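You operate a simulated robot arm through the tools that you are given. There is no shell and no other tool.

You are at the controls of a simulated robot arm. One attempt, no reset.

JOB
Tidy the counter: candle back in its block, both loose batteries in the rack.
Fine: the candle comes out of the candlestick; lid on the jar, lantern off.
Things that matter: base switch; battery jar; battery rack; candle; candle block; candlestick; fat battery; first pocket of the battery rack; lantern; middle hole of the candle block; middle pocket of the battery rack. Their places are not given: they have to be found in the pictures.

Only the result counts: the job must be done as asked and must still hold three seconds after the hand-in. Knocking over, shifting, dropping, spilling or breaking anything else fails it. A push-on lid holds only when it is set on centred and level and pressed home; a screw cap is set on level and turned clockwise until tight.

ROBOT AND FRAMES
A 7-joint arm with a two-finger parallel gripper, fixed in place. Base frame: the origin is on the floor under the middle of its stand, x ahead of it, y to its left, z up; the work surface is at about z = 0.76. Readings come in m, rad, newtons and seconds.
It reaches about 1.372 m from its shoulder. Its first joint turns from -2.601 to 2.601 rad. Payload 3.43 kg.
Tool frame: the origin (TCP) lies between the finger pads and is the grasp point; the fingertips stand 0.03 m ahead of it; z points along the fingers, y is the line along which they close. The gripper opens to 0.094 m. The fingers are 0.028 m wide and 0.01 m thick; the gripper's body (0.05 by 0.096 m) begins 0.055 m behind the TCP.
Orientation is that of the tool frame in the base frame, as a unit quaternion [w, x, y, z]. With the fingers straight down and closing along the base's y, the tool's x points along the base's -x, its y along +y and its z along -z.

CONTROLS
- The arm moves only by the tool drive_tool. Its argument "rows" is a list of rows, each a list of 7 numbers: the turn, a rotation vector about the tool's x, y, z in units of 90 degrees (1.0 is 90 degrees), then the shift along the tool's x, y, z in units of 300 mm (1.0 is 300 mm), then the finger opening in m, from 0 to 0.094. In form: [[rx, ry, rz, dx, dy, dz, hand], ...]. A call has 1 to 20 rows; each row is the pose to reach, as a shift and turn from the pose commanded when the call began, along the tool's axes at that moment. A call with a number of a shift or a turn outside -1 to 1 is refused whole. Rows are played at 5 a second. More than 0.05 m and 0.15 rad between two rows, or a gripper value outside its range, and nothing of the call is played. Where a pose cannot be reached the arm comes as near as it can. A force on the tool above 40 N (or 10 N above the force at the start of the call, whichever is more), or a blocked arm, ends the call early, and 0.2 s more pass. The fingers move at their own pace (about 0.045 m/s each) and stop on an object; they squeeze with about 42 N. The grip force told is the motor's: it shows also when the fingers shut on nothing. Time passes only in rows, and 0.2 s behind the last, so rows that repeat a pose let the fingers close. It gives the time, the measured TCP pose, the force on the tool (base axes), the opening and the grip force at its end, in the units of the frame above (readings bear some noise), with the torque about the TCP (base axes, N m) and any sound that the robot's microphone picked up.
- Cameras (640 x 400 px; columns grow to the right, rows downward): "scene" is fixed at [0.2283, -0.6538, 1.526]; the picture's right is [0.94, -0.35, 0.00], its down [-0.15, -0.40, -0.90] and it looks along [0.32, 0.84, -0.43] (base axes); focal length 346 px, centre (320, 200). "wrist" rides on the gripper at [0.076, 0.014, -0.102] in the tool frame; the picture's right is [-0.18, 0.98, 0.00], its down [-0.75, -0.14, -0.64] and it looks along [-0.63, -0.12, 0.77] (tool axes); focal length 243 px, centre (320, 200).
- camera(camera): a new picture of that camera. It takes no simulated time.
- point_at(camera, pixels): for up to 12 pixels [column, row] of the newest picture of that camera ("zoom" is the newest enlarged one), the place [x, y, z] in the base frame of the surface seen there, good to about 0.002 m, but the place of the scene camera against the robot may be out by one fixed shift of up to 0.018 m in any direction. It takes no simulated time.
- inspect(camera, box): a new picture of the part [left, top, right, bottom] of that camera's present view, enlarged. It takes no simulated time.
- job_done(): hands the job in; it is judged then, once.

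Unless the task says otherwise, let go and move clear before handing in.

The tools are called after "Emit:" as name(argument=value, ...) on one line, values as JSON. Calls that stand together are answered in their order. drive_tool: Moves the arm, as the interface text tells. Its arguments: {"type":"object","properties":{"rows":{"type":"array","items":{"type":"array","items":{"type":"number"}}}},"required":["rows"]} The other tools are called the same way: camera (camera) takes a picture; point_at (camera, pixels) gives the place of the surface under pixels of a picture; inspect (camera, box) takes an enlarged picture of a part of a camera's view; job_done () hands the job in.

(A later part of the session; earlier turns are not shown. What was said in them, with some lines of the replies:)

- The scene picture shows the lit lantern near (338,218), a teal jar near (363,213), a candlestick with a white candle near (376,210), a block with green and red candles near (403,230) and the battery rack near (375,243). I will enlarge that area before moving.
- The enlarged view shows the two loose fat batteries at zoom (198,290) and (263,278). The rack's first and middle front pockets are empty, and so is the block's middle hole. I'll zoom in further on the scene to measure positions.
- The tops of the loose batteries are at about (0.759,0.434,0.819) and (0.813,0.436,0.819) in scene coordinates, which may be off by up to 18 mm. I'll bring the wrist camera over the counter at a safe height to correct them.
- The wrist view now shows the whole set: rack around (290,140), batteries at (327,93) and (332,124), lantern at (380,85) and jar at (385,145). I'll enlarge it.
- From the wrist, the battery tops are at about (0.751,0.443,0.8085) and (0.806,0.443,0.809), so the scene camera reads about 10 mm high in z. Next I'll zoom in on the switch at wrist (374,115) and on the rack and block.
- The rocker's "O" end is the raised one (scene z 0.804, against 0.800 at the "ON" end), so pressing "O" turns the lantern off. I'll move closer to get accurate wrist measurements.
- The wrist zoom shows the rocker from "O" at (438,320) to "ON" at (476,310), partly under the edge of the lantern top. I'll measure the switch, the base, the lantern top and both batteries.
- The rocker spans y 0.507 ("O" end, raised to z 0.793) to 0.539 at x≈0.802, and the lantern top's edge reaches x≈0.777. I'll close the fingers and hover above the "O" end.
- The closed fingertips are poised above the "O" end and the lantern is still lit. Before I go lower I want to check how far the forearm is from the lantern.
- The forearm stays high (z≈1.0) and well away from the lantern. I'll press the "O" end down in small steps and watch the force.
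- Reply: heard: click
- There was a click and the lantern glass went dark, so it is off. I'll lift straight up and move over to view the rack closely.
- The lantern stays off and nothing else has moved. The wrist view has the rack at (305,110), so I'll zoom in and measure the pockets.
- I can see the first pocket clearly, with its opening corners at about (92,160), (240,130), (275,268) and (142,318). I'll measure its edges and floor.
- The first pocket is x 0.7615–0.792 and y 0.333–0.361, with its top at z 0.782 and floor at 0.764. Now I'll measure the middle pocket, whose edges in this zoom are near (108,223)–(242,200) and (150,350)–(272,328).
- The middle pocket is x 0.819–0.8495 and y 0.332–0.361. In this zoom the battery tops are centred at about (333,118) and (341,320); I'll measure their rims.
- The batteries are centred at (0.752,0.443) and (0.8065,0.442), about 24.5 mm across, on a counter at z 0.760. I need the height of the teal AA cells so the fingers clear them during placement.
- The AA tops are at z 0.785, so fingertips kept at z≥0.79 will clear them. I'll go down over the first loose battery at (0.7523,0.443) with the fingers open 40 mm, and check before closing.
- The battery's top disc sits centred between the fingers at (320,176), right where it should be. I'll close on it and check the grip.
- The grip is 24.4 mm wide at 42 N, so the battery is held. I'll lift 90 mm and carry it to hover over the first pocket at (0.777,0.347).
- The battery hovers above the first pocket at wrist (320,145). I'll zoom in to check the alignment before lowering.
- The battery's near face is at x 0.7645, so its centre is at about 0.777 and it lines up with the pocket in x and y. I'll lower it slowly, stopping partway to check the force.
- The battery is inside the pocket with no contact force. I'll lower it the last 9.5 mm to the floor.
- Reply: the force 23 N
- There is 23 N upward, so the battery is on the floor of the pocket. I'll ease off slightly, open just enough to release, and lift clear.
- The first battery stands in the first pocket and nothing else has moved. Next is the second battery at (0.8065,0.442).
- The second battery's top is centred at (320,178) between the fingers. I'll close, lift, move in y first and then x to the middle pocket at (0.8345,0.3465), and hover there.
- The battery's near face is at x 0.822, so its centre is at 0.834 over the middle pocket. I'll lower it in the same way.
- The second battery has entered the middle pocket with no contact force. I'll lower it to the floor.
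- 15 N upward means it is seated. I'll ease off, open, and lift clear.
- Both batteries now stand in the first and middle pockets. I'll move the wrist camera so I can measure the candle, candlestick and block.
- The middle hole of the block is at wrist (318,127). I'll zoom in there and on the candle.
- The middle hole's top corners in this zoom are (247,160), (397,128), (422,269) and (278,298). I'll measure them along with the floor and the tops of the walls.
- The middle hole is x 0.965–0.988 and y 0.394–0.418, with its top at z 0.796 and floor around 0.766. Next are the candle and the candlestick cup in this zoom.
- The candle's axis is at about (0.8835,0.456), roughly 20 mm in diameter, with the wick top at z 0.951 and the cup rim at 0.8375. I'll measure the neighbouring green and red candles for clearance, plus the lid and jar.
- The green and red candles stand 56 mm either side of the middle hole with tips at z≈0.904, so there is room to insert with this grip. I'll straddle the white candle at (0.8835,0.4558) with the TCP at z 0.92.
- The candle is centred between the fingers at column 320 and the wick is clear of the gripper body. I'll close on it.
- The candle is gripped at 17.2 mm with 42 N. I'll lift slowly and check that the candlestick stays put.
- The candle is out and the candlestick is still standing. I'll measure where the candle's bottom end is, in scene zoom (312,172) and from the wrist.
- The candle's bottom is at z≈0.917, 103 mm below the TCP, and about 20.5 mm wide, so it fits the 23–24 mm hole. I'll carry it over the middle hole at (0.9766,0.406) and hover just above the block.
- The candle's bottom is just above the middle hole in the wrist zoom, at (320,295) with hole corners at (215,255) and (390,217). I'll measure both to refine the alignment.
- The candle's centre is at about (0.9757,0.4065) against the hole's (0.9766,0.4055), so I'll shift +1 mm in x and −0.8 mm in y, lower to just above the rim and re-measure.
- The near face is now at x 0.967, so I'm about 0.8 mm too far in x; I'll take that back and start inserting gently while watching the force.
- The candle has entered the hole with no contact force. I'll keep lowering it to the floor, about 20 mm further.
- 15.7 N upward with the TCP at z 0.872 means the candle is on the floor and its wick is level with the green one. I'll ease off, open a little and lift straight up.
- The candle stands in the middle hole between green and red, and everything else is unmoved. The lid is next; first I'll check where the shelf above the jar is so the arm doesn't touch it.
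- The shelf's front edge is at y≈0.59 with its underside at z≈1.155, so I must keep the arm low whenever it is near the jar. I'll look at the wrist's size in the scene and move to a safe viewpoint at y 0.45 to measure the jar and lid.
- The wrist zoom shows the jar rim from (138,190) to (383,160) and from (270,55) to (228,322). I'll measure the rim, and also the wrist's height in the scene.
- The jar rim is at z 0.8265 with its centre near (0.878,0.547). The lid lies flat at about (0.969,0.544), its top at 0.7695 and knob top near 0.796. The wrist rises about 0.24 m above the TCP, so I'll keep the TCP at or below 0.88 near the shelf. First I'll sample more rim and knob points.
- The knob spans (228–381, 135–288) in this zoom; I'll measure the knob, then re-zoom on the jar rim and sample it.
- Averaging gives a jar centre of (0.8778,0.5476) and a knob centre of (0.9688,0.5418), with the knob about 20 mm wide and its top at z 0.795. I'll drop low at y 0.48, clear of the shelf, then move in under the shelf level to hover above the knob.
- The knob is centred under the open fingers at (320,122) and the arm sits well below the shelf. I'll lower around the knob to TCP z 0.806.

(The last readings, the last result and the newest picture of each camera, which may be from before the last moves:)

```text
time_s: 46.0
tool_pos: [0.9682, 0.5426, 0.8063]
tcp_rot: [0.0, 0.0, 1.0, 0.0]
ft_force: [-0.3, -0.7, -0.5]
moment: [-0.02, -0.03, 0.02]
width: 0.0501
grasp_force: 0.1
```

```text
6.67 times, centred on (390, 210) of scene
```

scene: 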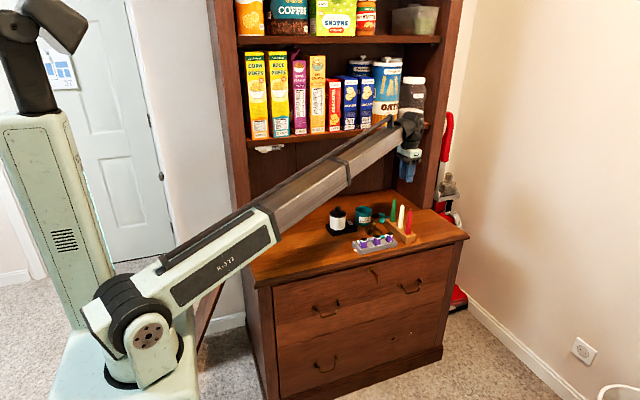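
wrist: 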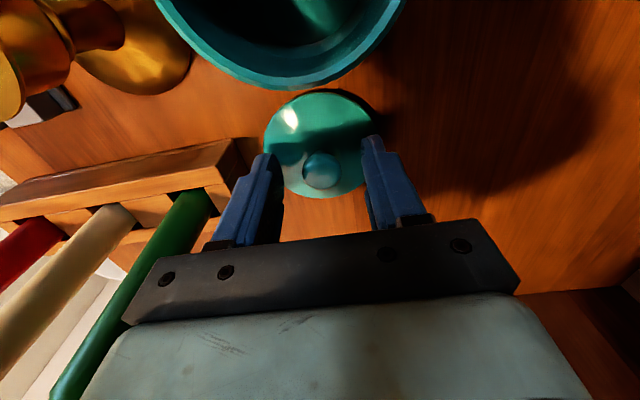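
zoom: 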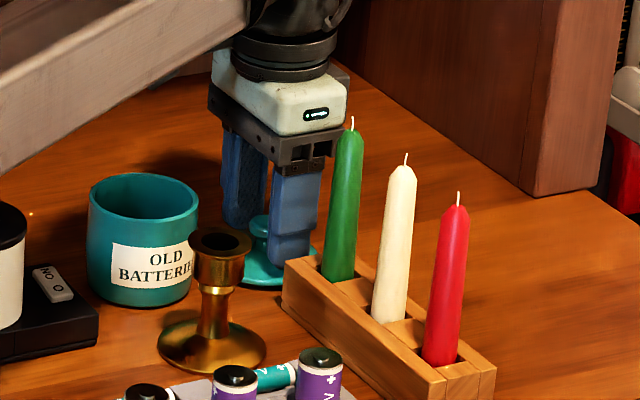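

The knob sits between the fingers, centred at about wrist column 321. I'll close on it.

Emit:
drive_tool(rows=[[0, 0, 0, 0, 0, 0, 0.03], [0, 0, 0, 0, 0, 0, 0.015], [0, 0, 0, 0, 0, 0, 0.0], [0, 0, 0, 0, 0, 0, 0.0], [0, 0, 0, 0, 0, 0, 0.0]])

Emit:
camera(camera="wrist")

```text
time_s: 47.2
tool_pos: [0.9675, 0.5415, 0.806]
tcp_rot: [0.0, 0.0, 1.0, -0.001]
ft_force: [0.0, 0.5, 0.2]
moment: [-0.02, 0.02, -0.03]
width: 0.0213
grasp_force: 42.2
```

```text
taken
```

wrist: 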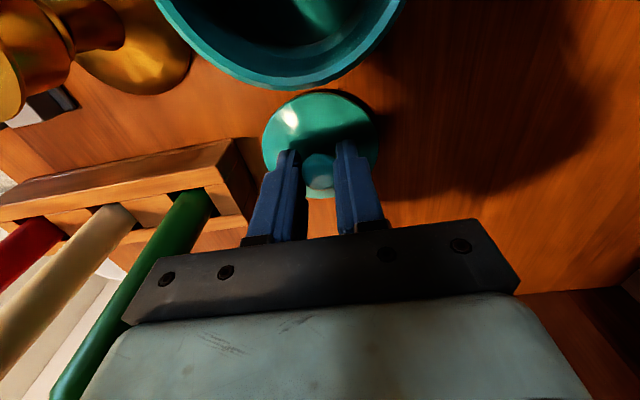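

The knob is gripped at 21.3 mm with 42 N. I'll lift slowly to TCP z 0.881 and check that the lid is level.

Emit:
drive_tool(rows=[[0, 0, 0, 0, 0, -0.02, 0.0], [0, 0, 0, 0, 0, -0.06, 0.0], [0, 0, 0, 0, 0, -0.12, 0.0], [0, 0, 0, 0, 0, -0.19, 0.0], [0, 0, 0, 0, 0, -0.25, 0.0], [0, 0, 0, 0, 0, -0.25, 0.0]])

Emit:
camera(camera="wrist")

Emit:
inspect(camera="scene", box=[342, 180, 422, 240])

Emit:
inspect(camera="wrist", box=[256, 80, 384, 200])

```text
time_s: 48.6
tool_pos: [0.9683, 0.5421, 0.8797]
tcp_rot: [0.0, 0.001, 1.0, -0.001]
ft_force: [-0.5, -1.2, -1.3]
moment: [0.0, 0.01, 0.0]
width: 0.0213
grasp_force: 41.3
```

```text
taken
```

wrist: 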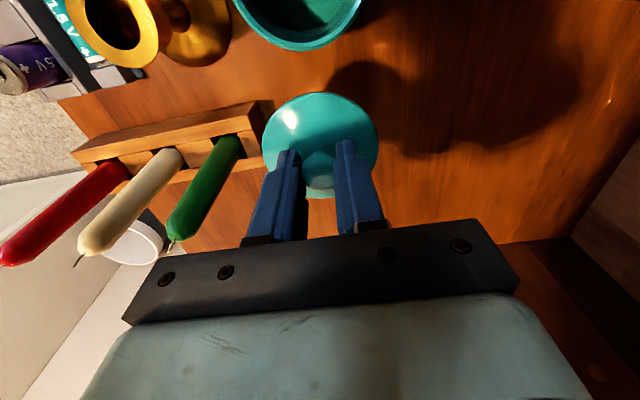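

```text
6.67 times, centred on (382, 210) of scene
```

zoom: 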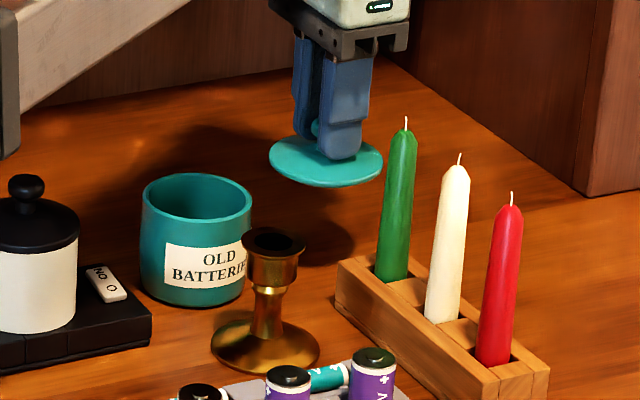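

```text
3.33 times, centred on (320, 140) of wrist
```

zoom: 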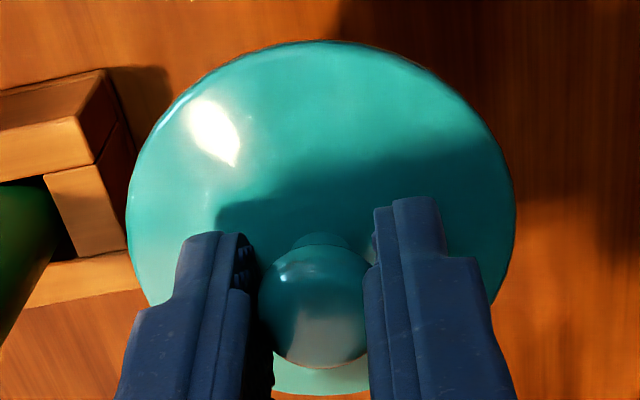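

The lid is lifted and looks level. I'll check the heights of several lid points and its centre relative to the TCP.

Emit:
point_at(camera="zoom", pixels=[[330, 48], [220, 80], [450, 90], [135, 200], [508, 195], [150, 280], [320, 385], [280, 150], [400, 150], [315, 320], [300, 375], [345, 375]])

Emit:
inspect(camera="scene", box=[370, 190, 394, 214])

Emit:
point_at(camera="zoom", pixels=[[30, 185], [300, 200], [160, 260], [170, 150], [30, 200], [310, 215], [160, 275], [165, 285]])

```text
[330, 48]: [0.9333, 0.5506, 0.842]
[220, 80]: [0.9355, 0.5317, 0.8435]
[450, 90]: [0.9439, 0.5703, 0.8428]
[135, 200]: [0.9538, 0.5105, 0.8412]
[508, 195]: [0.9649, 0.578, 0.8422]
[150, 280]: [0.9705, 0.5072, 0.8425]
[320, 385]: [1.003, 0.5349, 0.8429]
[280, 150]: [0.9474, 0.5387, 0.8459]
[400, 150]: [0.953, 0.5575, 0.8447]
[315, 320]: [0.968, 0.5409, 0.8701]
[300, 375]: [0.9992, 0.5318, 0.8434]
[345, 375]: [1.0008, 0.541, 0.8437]
```

```text
16.00 times, centred on (382, 202) of scene
```

zoom: 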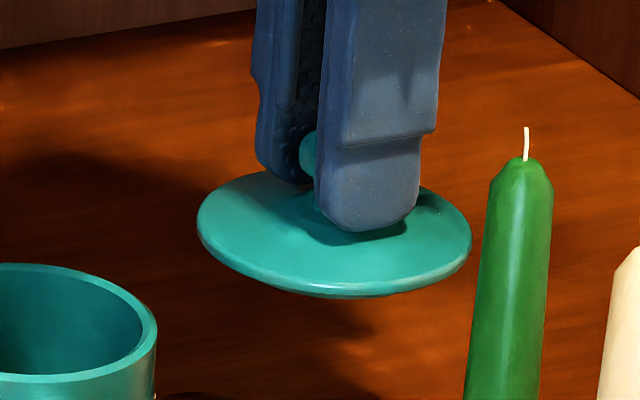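

```text
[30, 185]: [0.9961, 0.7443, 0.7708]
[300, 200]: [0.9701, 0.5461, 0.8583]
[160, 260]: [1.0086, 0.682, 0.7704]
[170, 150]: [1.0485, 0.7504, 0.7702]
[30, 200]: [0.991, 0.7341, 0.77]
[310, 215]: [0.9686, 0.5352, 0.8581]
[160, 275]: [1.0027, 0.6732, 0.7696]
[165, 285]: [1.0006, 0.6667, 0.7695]
```

The lid is level (edge heights 0.841–0.843) and centred under the TCP. I'll move it sideways over the jar at the same height, then measure alignment.

Emit:
drive_tool(rows=[[0, 0, 0, 0.0, 0.0, -0.007, 0.0], [0, 0, 0, 0.08, 0.005, -0.007, 0.0], [0, 0, 0, 0.16, 0.01, -0.007, 0.0], [0, 0, 0, 0.24, 0.015, -0.007, 0.0], [0, 0, 0, 0.3023, 0.017, -0.007, 0.0], [0, 0, 0, 0.3023, 0.017, -0.007, 0.0]])

Emit:
camera(camera="wrist")

Emit:
inspect(camera="scene", box=[342, 190, 390, 238])

Emit:
camera(camera="scene")

```text
time_s: 50.0
tool_pos: [0.8776, 0.5468, 0.8834]
tcp_rot: [-0.001, 0.0, 1.0, 0.001]
ft_force: [0.2, -0.3, -0.5]
moment: [0.01, 0.04, 0.02]
width: 0.0216
grasp_force: 41.9
```

```text
taken
```

wrist: 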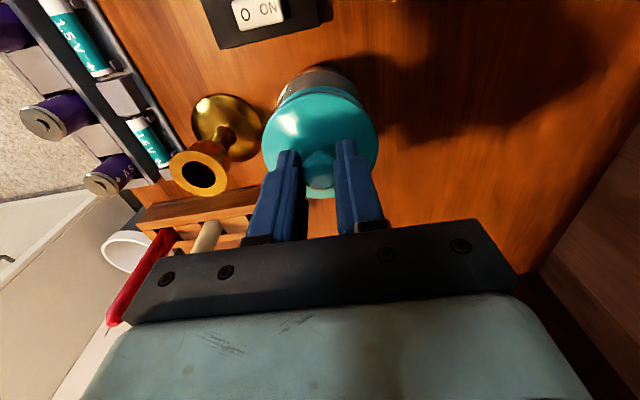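

```text
8.33 times, centred on (366, 214) of scene
```

zoom: 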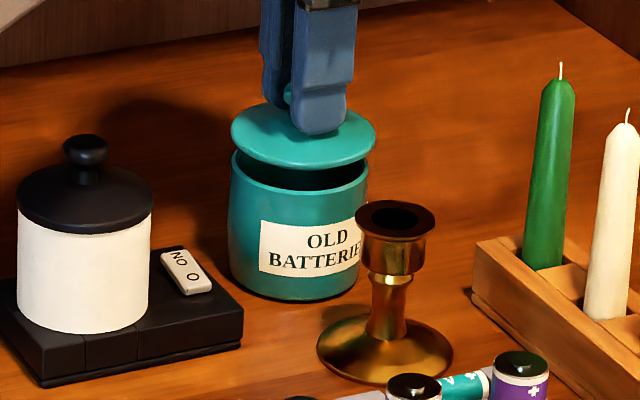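

```text
taken
```

scene: 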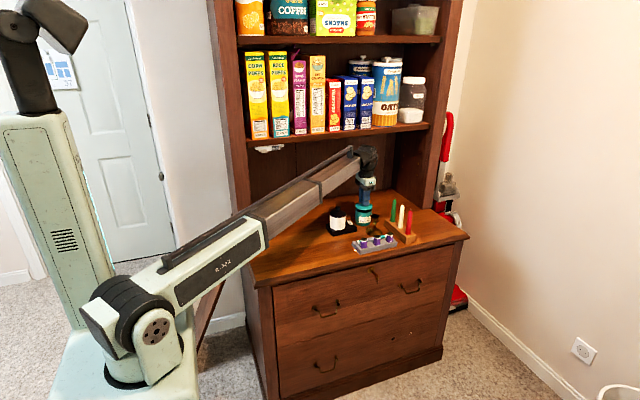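

In the scene zoom the lid spans columns 231–376 and the jar rim 231–369, so they line up left to right. I'll compare the lid edge and jar rim in the same camera for front-to-back alignment.

Emit:
inspect(camera="scene", box=[352, 196, 384, 228])

Emit:
inspect(camera="wrist", box=[250, 50, 394, 140])

```text
12.50 times, centred on (368, 212) of scene
```

zoom: 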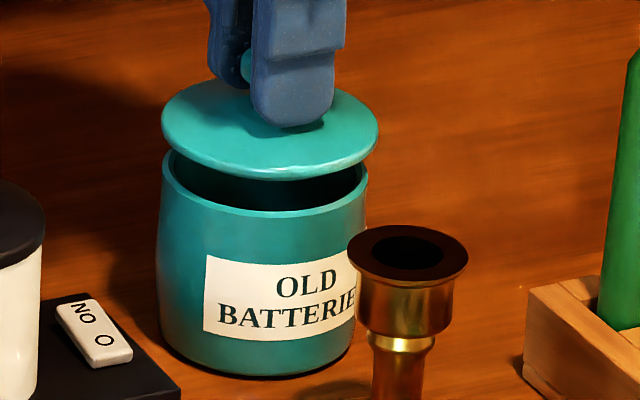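

```text
4.44 times, centred on (322, 95) of wrist
```

zoom: 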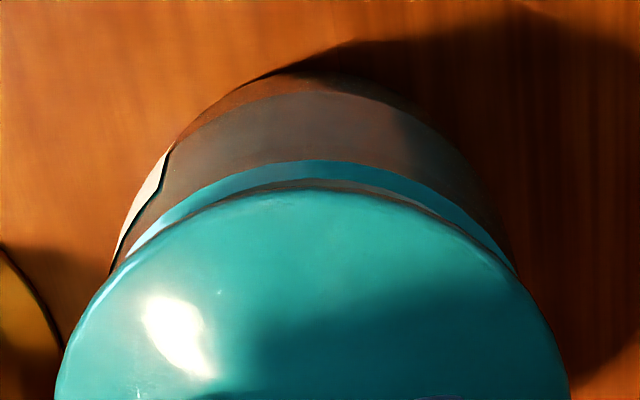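

Emit:
point_at(camera="zoom", pixels=[[320, 167], [260, 177], [390, 174], [200, 203], [450, 202], [160, 228], [490, 235], [320, 194], [240, 205], [400, 205], [150, 255], [480, 255]])

Emit:
inspect(camera="scene", box=[352, 196, 384, 228])

Emit:
point_at(camera="zoom", pixels=[[166, 165], [365, 180], [250, 211], [300, 211], [200, 195], [340, 200], [165, 125], [375, 135], [270, 172], [220, 165], [320, 170], [200, 90]])

```text
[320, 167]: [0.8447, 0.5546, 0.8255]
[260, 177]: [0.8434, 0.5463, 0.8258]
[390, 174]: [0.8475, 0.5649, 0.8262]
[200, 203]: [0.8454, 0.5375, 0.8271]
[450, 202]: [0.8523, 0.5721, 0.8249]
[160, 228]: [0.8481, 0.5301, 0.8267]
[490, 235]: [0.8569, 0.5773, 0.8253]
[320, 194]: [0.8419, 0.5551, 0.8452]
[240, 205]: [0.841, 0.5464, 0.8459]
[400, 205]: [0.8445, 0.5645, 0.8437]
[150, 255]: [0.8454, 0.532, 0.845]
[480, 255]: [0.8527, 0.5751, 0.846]
```

```text
12.50 times, centred on (368, 212) of scene
```

zoom: 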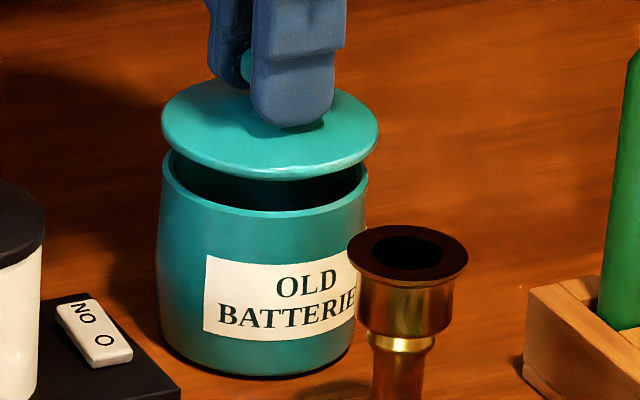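

```text
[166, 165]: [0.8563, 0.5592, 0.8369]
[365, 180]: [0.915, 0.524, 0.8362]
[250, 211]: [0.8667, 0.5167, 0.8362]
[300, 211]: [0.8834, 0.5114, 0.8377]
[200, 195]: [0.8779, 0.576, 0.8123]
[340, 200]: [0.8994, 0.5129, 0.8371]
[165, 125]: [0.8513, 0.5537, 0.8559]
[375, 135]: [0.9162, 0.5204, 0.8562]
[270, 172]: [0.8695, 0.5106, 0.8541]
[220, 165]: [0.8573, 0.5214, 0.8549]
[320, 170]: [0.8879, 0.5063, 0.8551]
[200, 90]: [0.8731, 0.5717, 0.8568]
```

The overhang is even (about 2.4–3.1 mm left, right and front), so the lid is centred on the jar. I'll lower it slowly and watch the force as it meets the rim.

Emit:
drive_tool(rows=[[0, 0, 0, 0, 0, 0.015, 0.0], [0, 0, 0, 0, 0, 0.028, 0.0], [0, 0, 0, 0, 0, 0.034, 0.0], [0, 0, 0, 0, 0, 0.04, 0.0], [0, 0, 0, 0, 0, 0.044, 0.0], [0, 0, 0, 0, 0, 0.044, 0.0]])

Emit:
inspect(camera="scene", box=[352, 196, 384, 228])

```text
time_s: 51.4
tool_pos: [0.878, 0.5481, 0.8695]
tcp_rot: [0.0, 0.0, 1.0, 0.0]
ft_force: [-0.4, 0.2, -1.0]
moment: [0.01, 0.03, -0.04]
width: 0.0215
grasp_force: 41.6
```

```text
12.50 times, centred on (368, 212) of scene
```

zoom: 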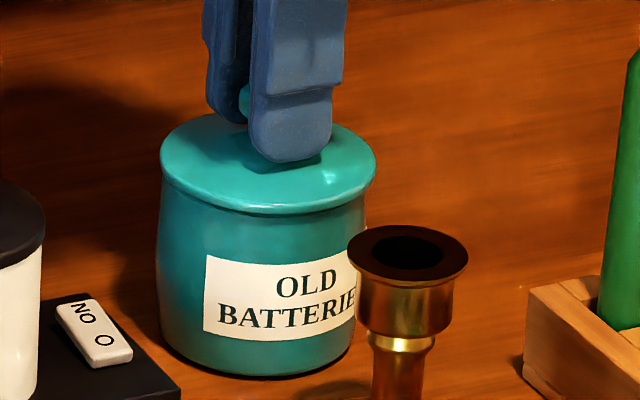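

The lid's underside has gone inside the rim with no force. I'll keep pressing down in small steps.

Emit:
drive_tool(rows=[[0, 0, 0, 0, 0, 0.004, 0.0], [0, 0, 0, 0, 0, 0.007, 0.0], [0, 0, 0, 0, 0, 0.01, 0.0], [0, 0, 0, 0, 0, 0.013, 0.0], [0, 0, 0, 0, 0, 0.013, 0.0]])

Emit:
inspect(camera="scene", box=[352, 196, 384, 228])

```text
time_s: 52.6
tool_pos: [0.877, 0.5478, 0.8669]
tcp_rot: [0.001, 0.0, 1.0, 0.001]
ft_force: [0.0, 3.3, 18.7]
moment: [0.06, 0.15, 0.02]
width: 0.0214
grasp_force: 41.5
```

```text
12.50 times, centred on (368, 212) of scene
```

zoom: 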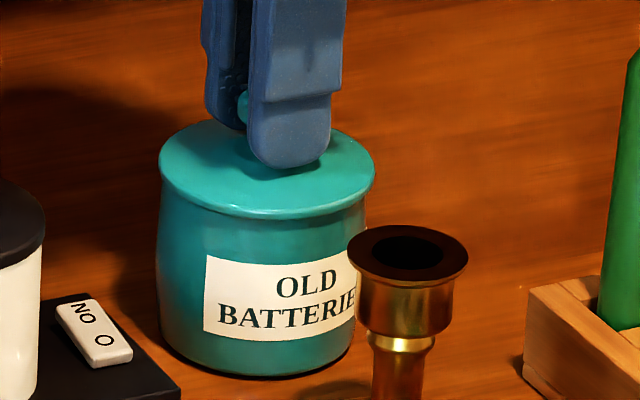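

There is now 18.7 N and the lid is nearly down. I'll press further to seat it home.

Emit:
drive_tool(rows=[[0, 0, 0, 0, 0, 0.002, 0.0], [0, 0, 0, 0, 0, 0.004, 0.0], [0, 0, 0, 0, 0, 0.006, 0.0], [0, 0, 0, 0, 0, 0.008, 0.0], [0, 0, 0, 0, 0, 0.01, 0.0], [0, 0, 0, 0, 0, 0.01, 0.0]])

Emit:
inspect(camera="scene", box=[352, 196, 384, 228])

```text
time_s: 53.4
tool_pos: [0.8782, 0.5478, 0.8667]
tcp_rot: [0.001, 0.0, 1.0, 0.0]
ft_force: [-1.9, -1.2, 9.4]
moment: [-0.1, 0.21, -0.03]
width: 0.0216
grasp_force: 42.4
stopped in row 4: the force on the tool passed its limit at 42 N (the readings are from after the stop); the commanded pose is now the measured one
```

```text
12.50 times, centred on (368, 212) of scene
```

zoom: 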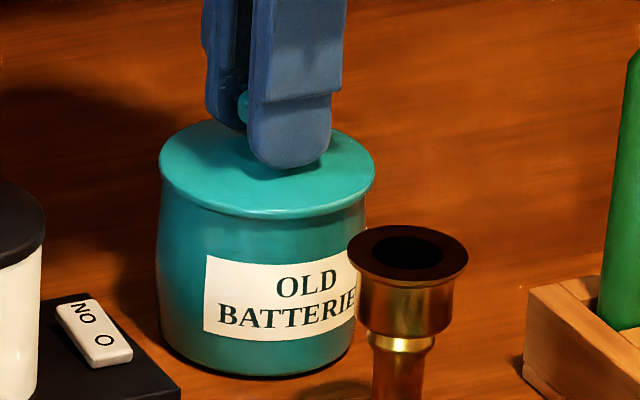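

The force passed 42 N with no further travel, so the lid appears to be on the rim. I'll look closely for a gap or tilt.

Emit:
inspect(camera="scene", box=[356, 204, 376, 218])

Emit:
inspect(camera="wrist", box=[250, 60, 394, 150])

Emit:
point_at(camera="zoom", pixels=[[315, 155], [230, 180], [410, 180], [150, 240], [490, 240], [90, 320], [550, 320], [315, 200], [200, 260], [450, 260]])

```text
16.00 times, centred on (366, 211) of scene
```

zoom: 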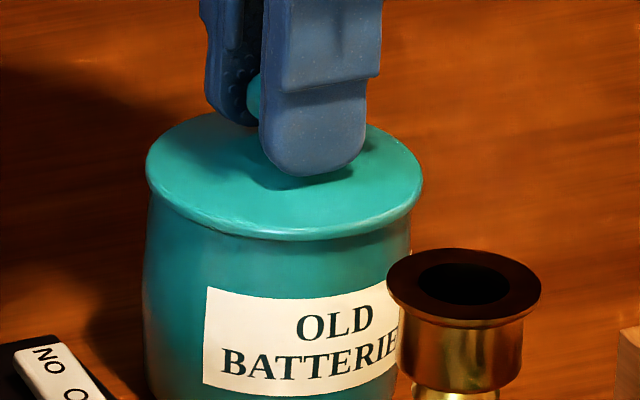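

```text
4.44 times, centred on (322, 105) of wrist
```

zoom: 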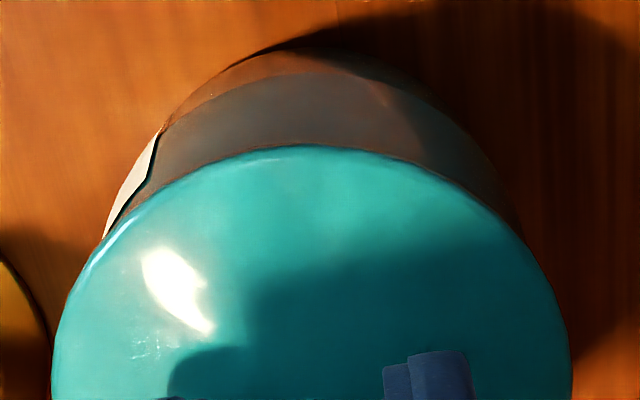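

```text
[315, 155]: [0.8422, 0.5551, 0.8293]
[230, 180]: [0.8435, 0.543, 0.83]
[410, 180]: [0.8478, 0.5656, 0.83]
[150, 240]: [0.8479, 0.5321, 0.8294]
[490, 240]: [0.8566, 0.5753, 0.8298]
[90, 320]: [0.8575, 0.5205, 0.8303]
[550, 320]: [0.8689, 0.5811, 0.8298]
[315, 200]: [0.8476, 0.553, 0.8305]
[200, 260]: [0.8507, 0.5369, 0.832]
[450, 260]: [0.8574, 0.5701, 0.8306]
```

The lid is level (edges all at z≈0.830) with no gap, and its flange sits on the 0.826 rim after more than 40 N of push. I'll release the knob and rise just clear of it, staying under the shelf.

Emit:
drive_tool(rows=[[0, 0, 0, 0, 0, 0.0, 0.03], [0, 0, 0, 0, 0, 0.0, 0.05], [0, 0, 0, 0, 0, 0.0, 0.05], [0, 0, 0, 0, 0, 0.0, 0.05], [0, 0, 0, 0, 0, -0.03, 0.05], [0, 0, 0, 0, 0, -0.06, 0.05], [0, 0, 0, 0, 0, -0.085, 0.05], [0, 0, 0, 0, 0, -0.085, 0.05]])

Emit:
inspect(camera="scene", box=[342, 190, 390, 238])

Emit:
camera(camera="wrist")

```text
time_s: 55.2
tool_pos: [0.8783, 0.5479, 0.8913]
tcp_rot: [0.001, 0.0, 1.0, 0.0]
ft_force: [0.7, 0.0, -0.3]
moment: [-0.01, -0.02, 0.04]
width: 0.0501
grasp_force: 0.0
heard: snap
```

```text
8.33 times, centred on (366, 214) of scene
```

zoom: 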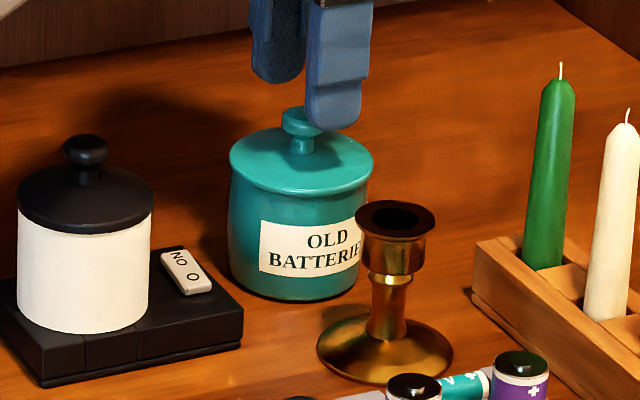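

```text
taken
```

wrist: 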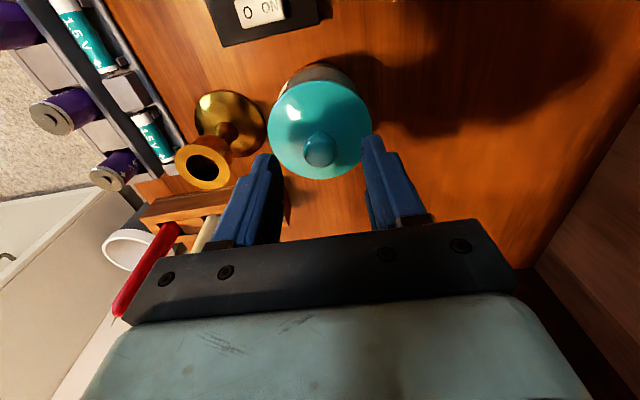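

A "snap" was heard and the lid sits level on the jar, so it is latched. I'll back out sideways at low height, clear of the knob and shelf, then rise.

Emit:
drive_tool(rows=[[0, 0, 0, -0.083, 0, 0, 0.05], [0, 0, 0, -0.167, 0, 0, 0.05], [0, 0, 0, -0.167, -0.1, -0.0, 0.05], [0, 0, 0, -0.167, -0.2, -0.0, 0.05], [0, 0, 0, -0.167, -0.29, -0.0, 0.05], [0, 0, 0, -0.167, -0.29, -0.12, 0.05], [0, 0, 0, -0.167, -0.29, -0.27, 0.05], [0, 0, 0, -0.167, -0.29, -0.42, 0.05], [0, 0, 0, -0.167, -0.29, -0.55, 0.05], [0, 0, 0, -0.05, -0.33, -0.58, 0.05], [0, 0, 0, 0.1, -0.35, -0.6, 0.05], [0, 0, 0, 0.25, -0.37, -0.62, 0.05], [0, 0, 0, 0.25, -0.37, -0.62, 0.05]])

Emit:
camera(camera="wrist")

Emit:
inspect(camera="scene", box=[310, 180, 430, 255])

Emit:
camera(camera="scene")

```text
time_s: 58.0
tool_pos: [0.8037, 0.4352, 1.0777]
tcp_rot: [0.001, -0.001, 1.0, 0.001]
ft_force: [0.1, 0.3, -0.2]
moment: [0.0, 0.0, 0.02]
width: 0.0499
grasp_force: 0.0
```

```text
taken
```

wrist: 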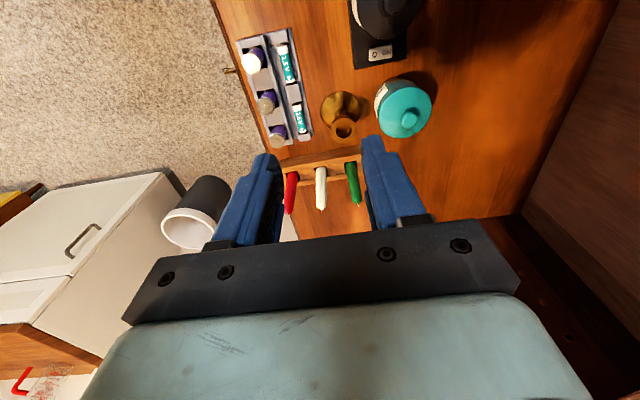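

```text
5.33 times, centred on (370, 218) of scene
```

zoom: 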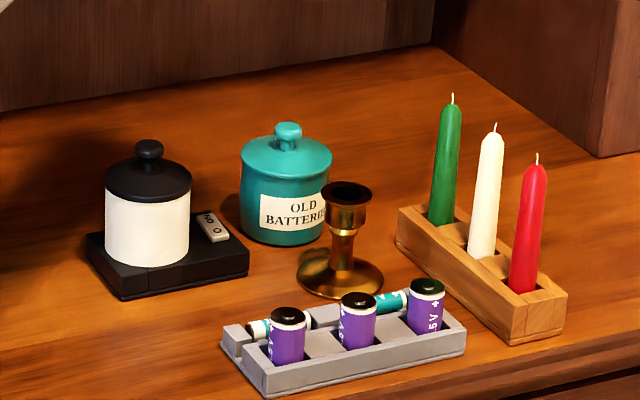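

```text
taken
```

scene: 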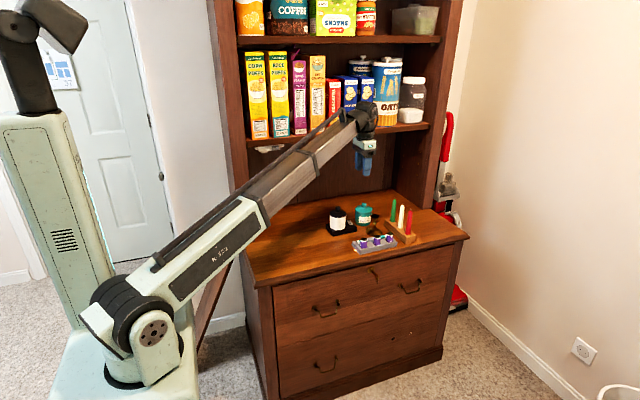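

The scene shows the lantern off, lid on, candle in the middle hole and all three fat batteries in the rack. As a last check I'll compare the battery and candle heights with their seated neighbours.

Emit:
inspect(camera="scene", box=[346, 200, 426, 260])

Emit:
point_at(camera="zoom", pixels=[[130, 232], [215, 213], [299, 196], [120, 250], [460, 20], [405, 50], [545, 60], [150, 60]])

Emit:
inspect(camera="wrist", box=[225, 30, 353, 150])

Emit:
point_at(camera="zoom", pixels=[[150, 155], [205, 265], [260, 365]])

```text
6.67 times, centred on (386, 230) of scene
```

zoom: 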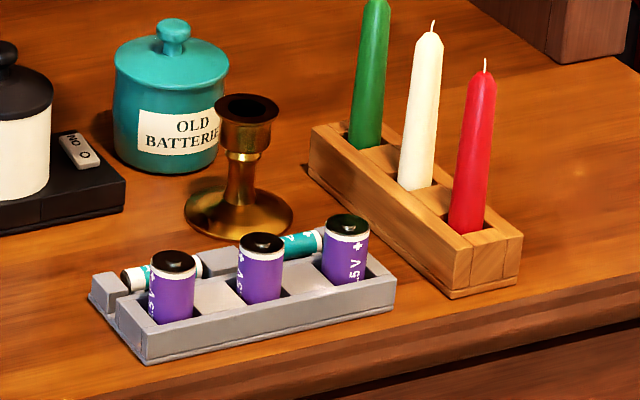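

```text
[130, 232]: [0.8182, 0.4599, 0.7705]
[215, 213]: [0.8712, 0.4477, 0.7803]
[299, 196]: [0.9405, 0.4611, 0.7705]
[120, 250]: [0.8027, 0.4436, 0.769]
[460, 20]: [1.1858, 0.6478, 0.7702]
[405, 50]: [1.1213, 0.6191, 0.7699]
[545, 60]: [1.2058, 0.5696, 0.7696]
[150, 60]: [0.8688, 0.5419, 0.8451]
```

```text
3.33 times, centred on (289, 90) of wrist
```

zoom: 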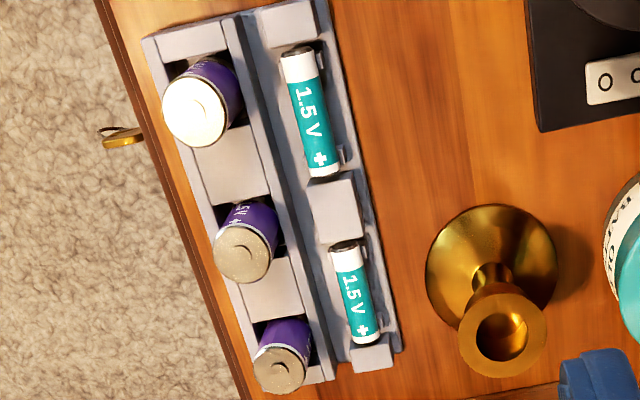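

```text
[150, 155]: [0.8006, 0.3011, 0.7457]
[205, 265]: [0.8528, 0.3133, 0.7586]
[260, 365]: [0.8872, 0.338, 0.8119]
```

The third battery's top reads 0.812; my other two pixels missed the discs. I'll re-sample the tops at zoom (195,112), (240,252) and (280,370).

Emit:
point_at(camera="zoom", pixels=[[193, 115], [185, 90], [205, 130], [240, 252], [230, 240], [255, 262], [280, 370], [270, 360], [290, 375]])

Emit:
inspect(camera="wrist", box=[270, 150, 370, 220])

```text
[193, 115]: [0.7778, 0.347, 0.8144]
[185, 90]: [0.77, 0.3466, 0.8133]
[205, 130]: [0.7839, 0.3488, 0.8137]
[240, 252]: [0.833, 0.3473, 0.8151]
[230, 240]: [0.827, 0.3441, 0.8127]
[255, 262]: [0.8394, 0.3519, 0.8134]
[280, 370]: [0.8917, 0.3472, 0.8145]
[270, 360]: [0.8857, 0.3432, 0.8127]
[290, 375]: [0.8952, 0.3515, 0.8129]
```

```text
5.71 times, centred on (320, 185) of wrist
```

zoom: 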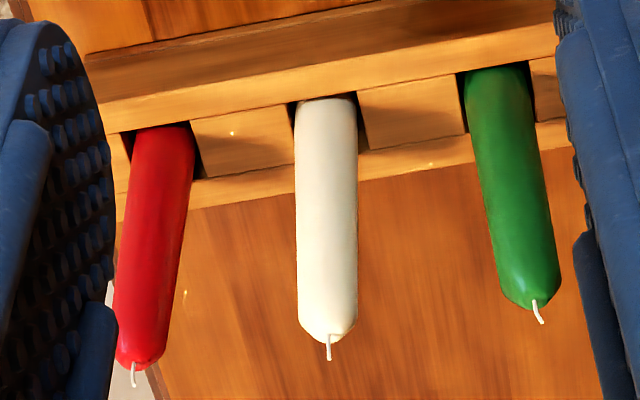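

All three battery tops read z≈0.813, so both placed batteries are seated like the original. The white candle stands upright in the middle hole, level with its neighbours. The hand is empty and clear, so I'm handing in.

Emit:
job_done()

```text
The job is handed in.
```

The counter is tidied and the job is handed in. The hand is empty and clear, and the last pictures showed nothing knocked over or out of place.

- **Candle:** it is out of the candlestick and standing in the middle hole of its block, between the green and red candles.
- **Batteries:** both loose fat batteries stand in the first and middle pockets of the rack. Their tops are level with the one already there.
- **Jar:** the lid is on, level and centred. I pressed it until the force passed 40 N, and a snap was heard as I let go of the knob.
- **Lantern:** it is off. I pressed the "O" end of the base switch, heard a click, and the light went out.

"Fine" could have meant that the lid and lantern changes were required or only allowed. I did both, which fits either reading.
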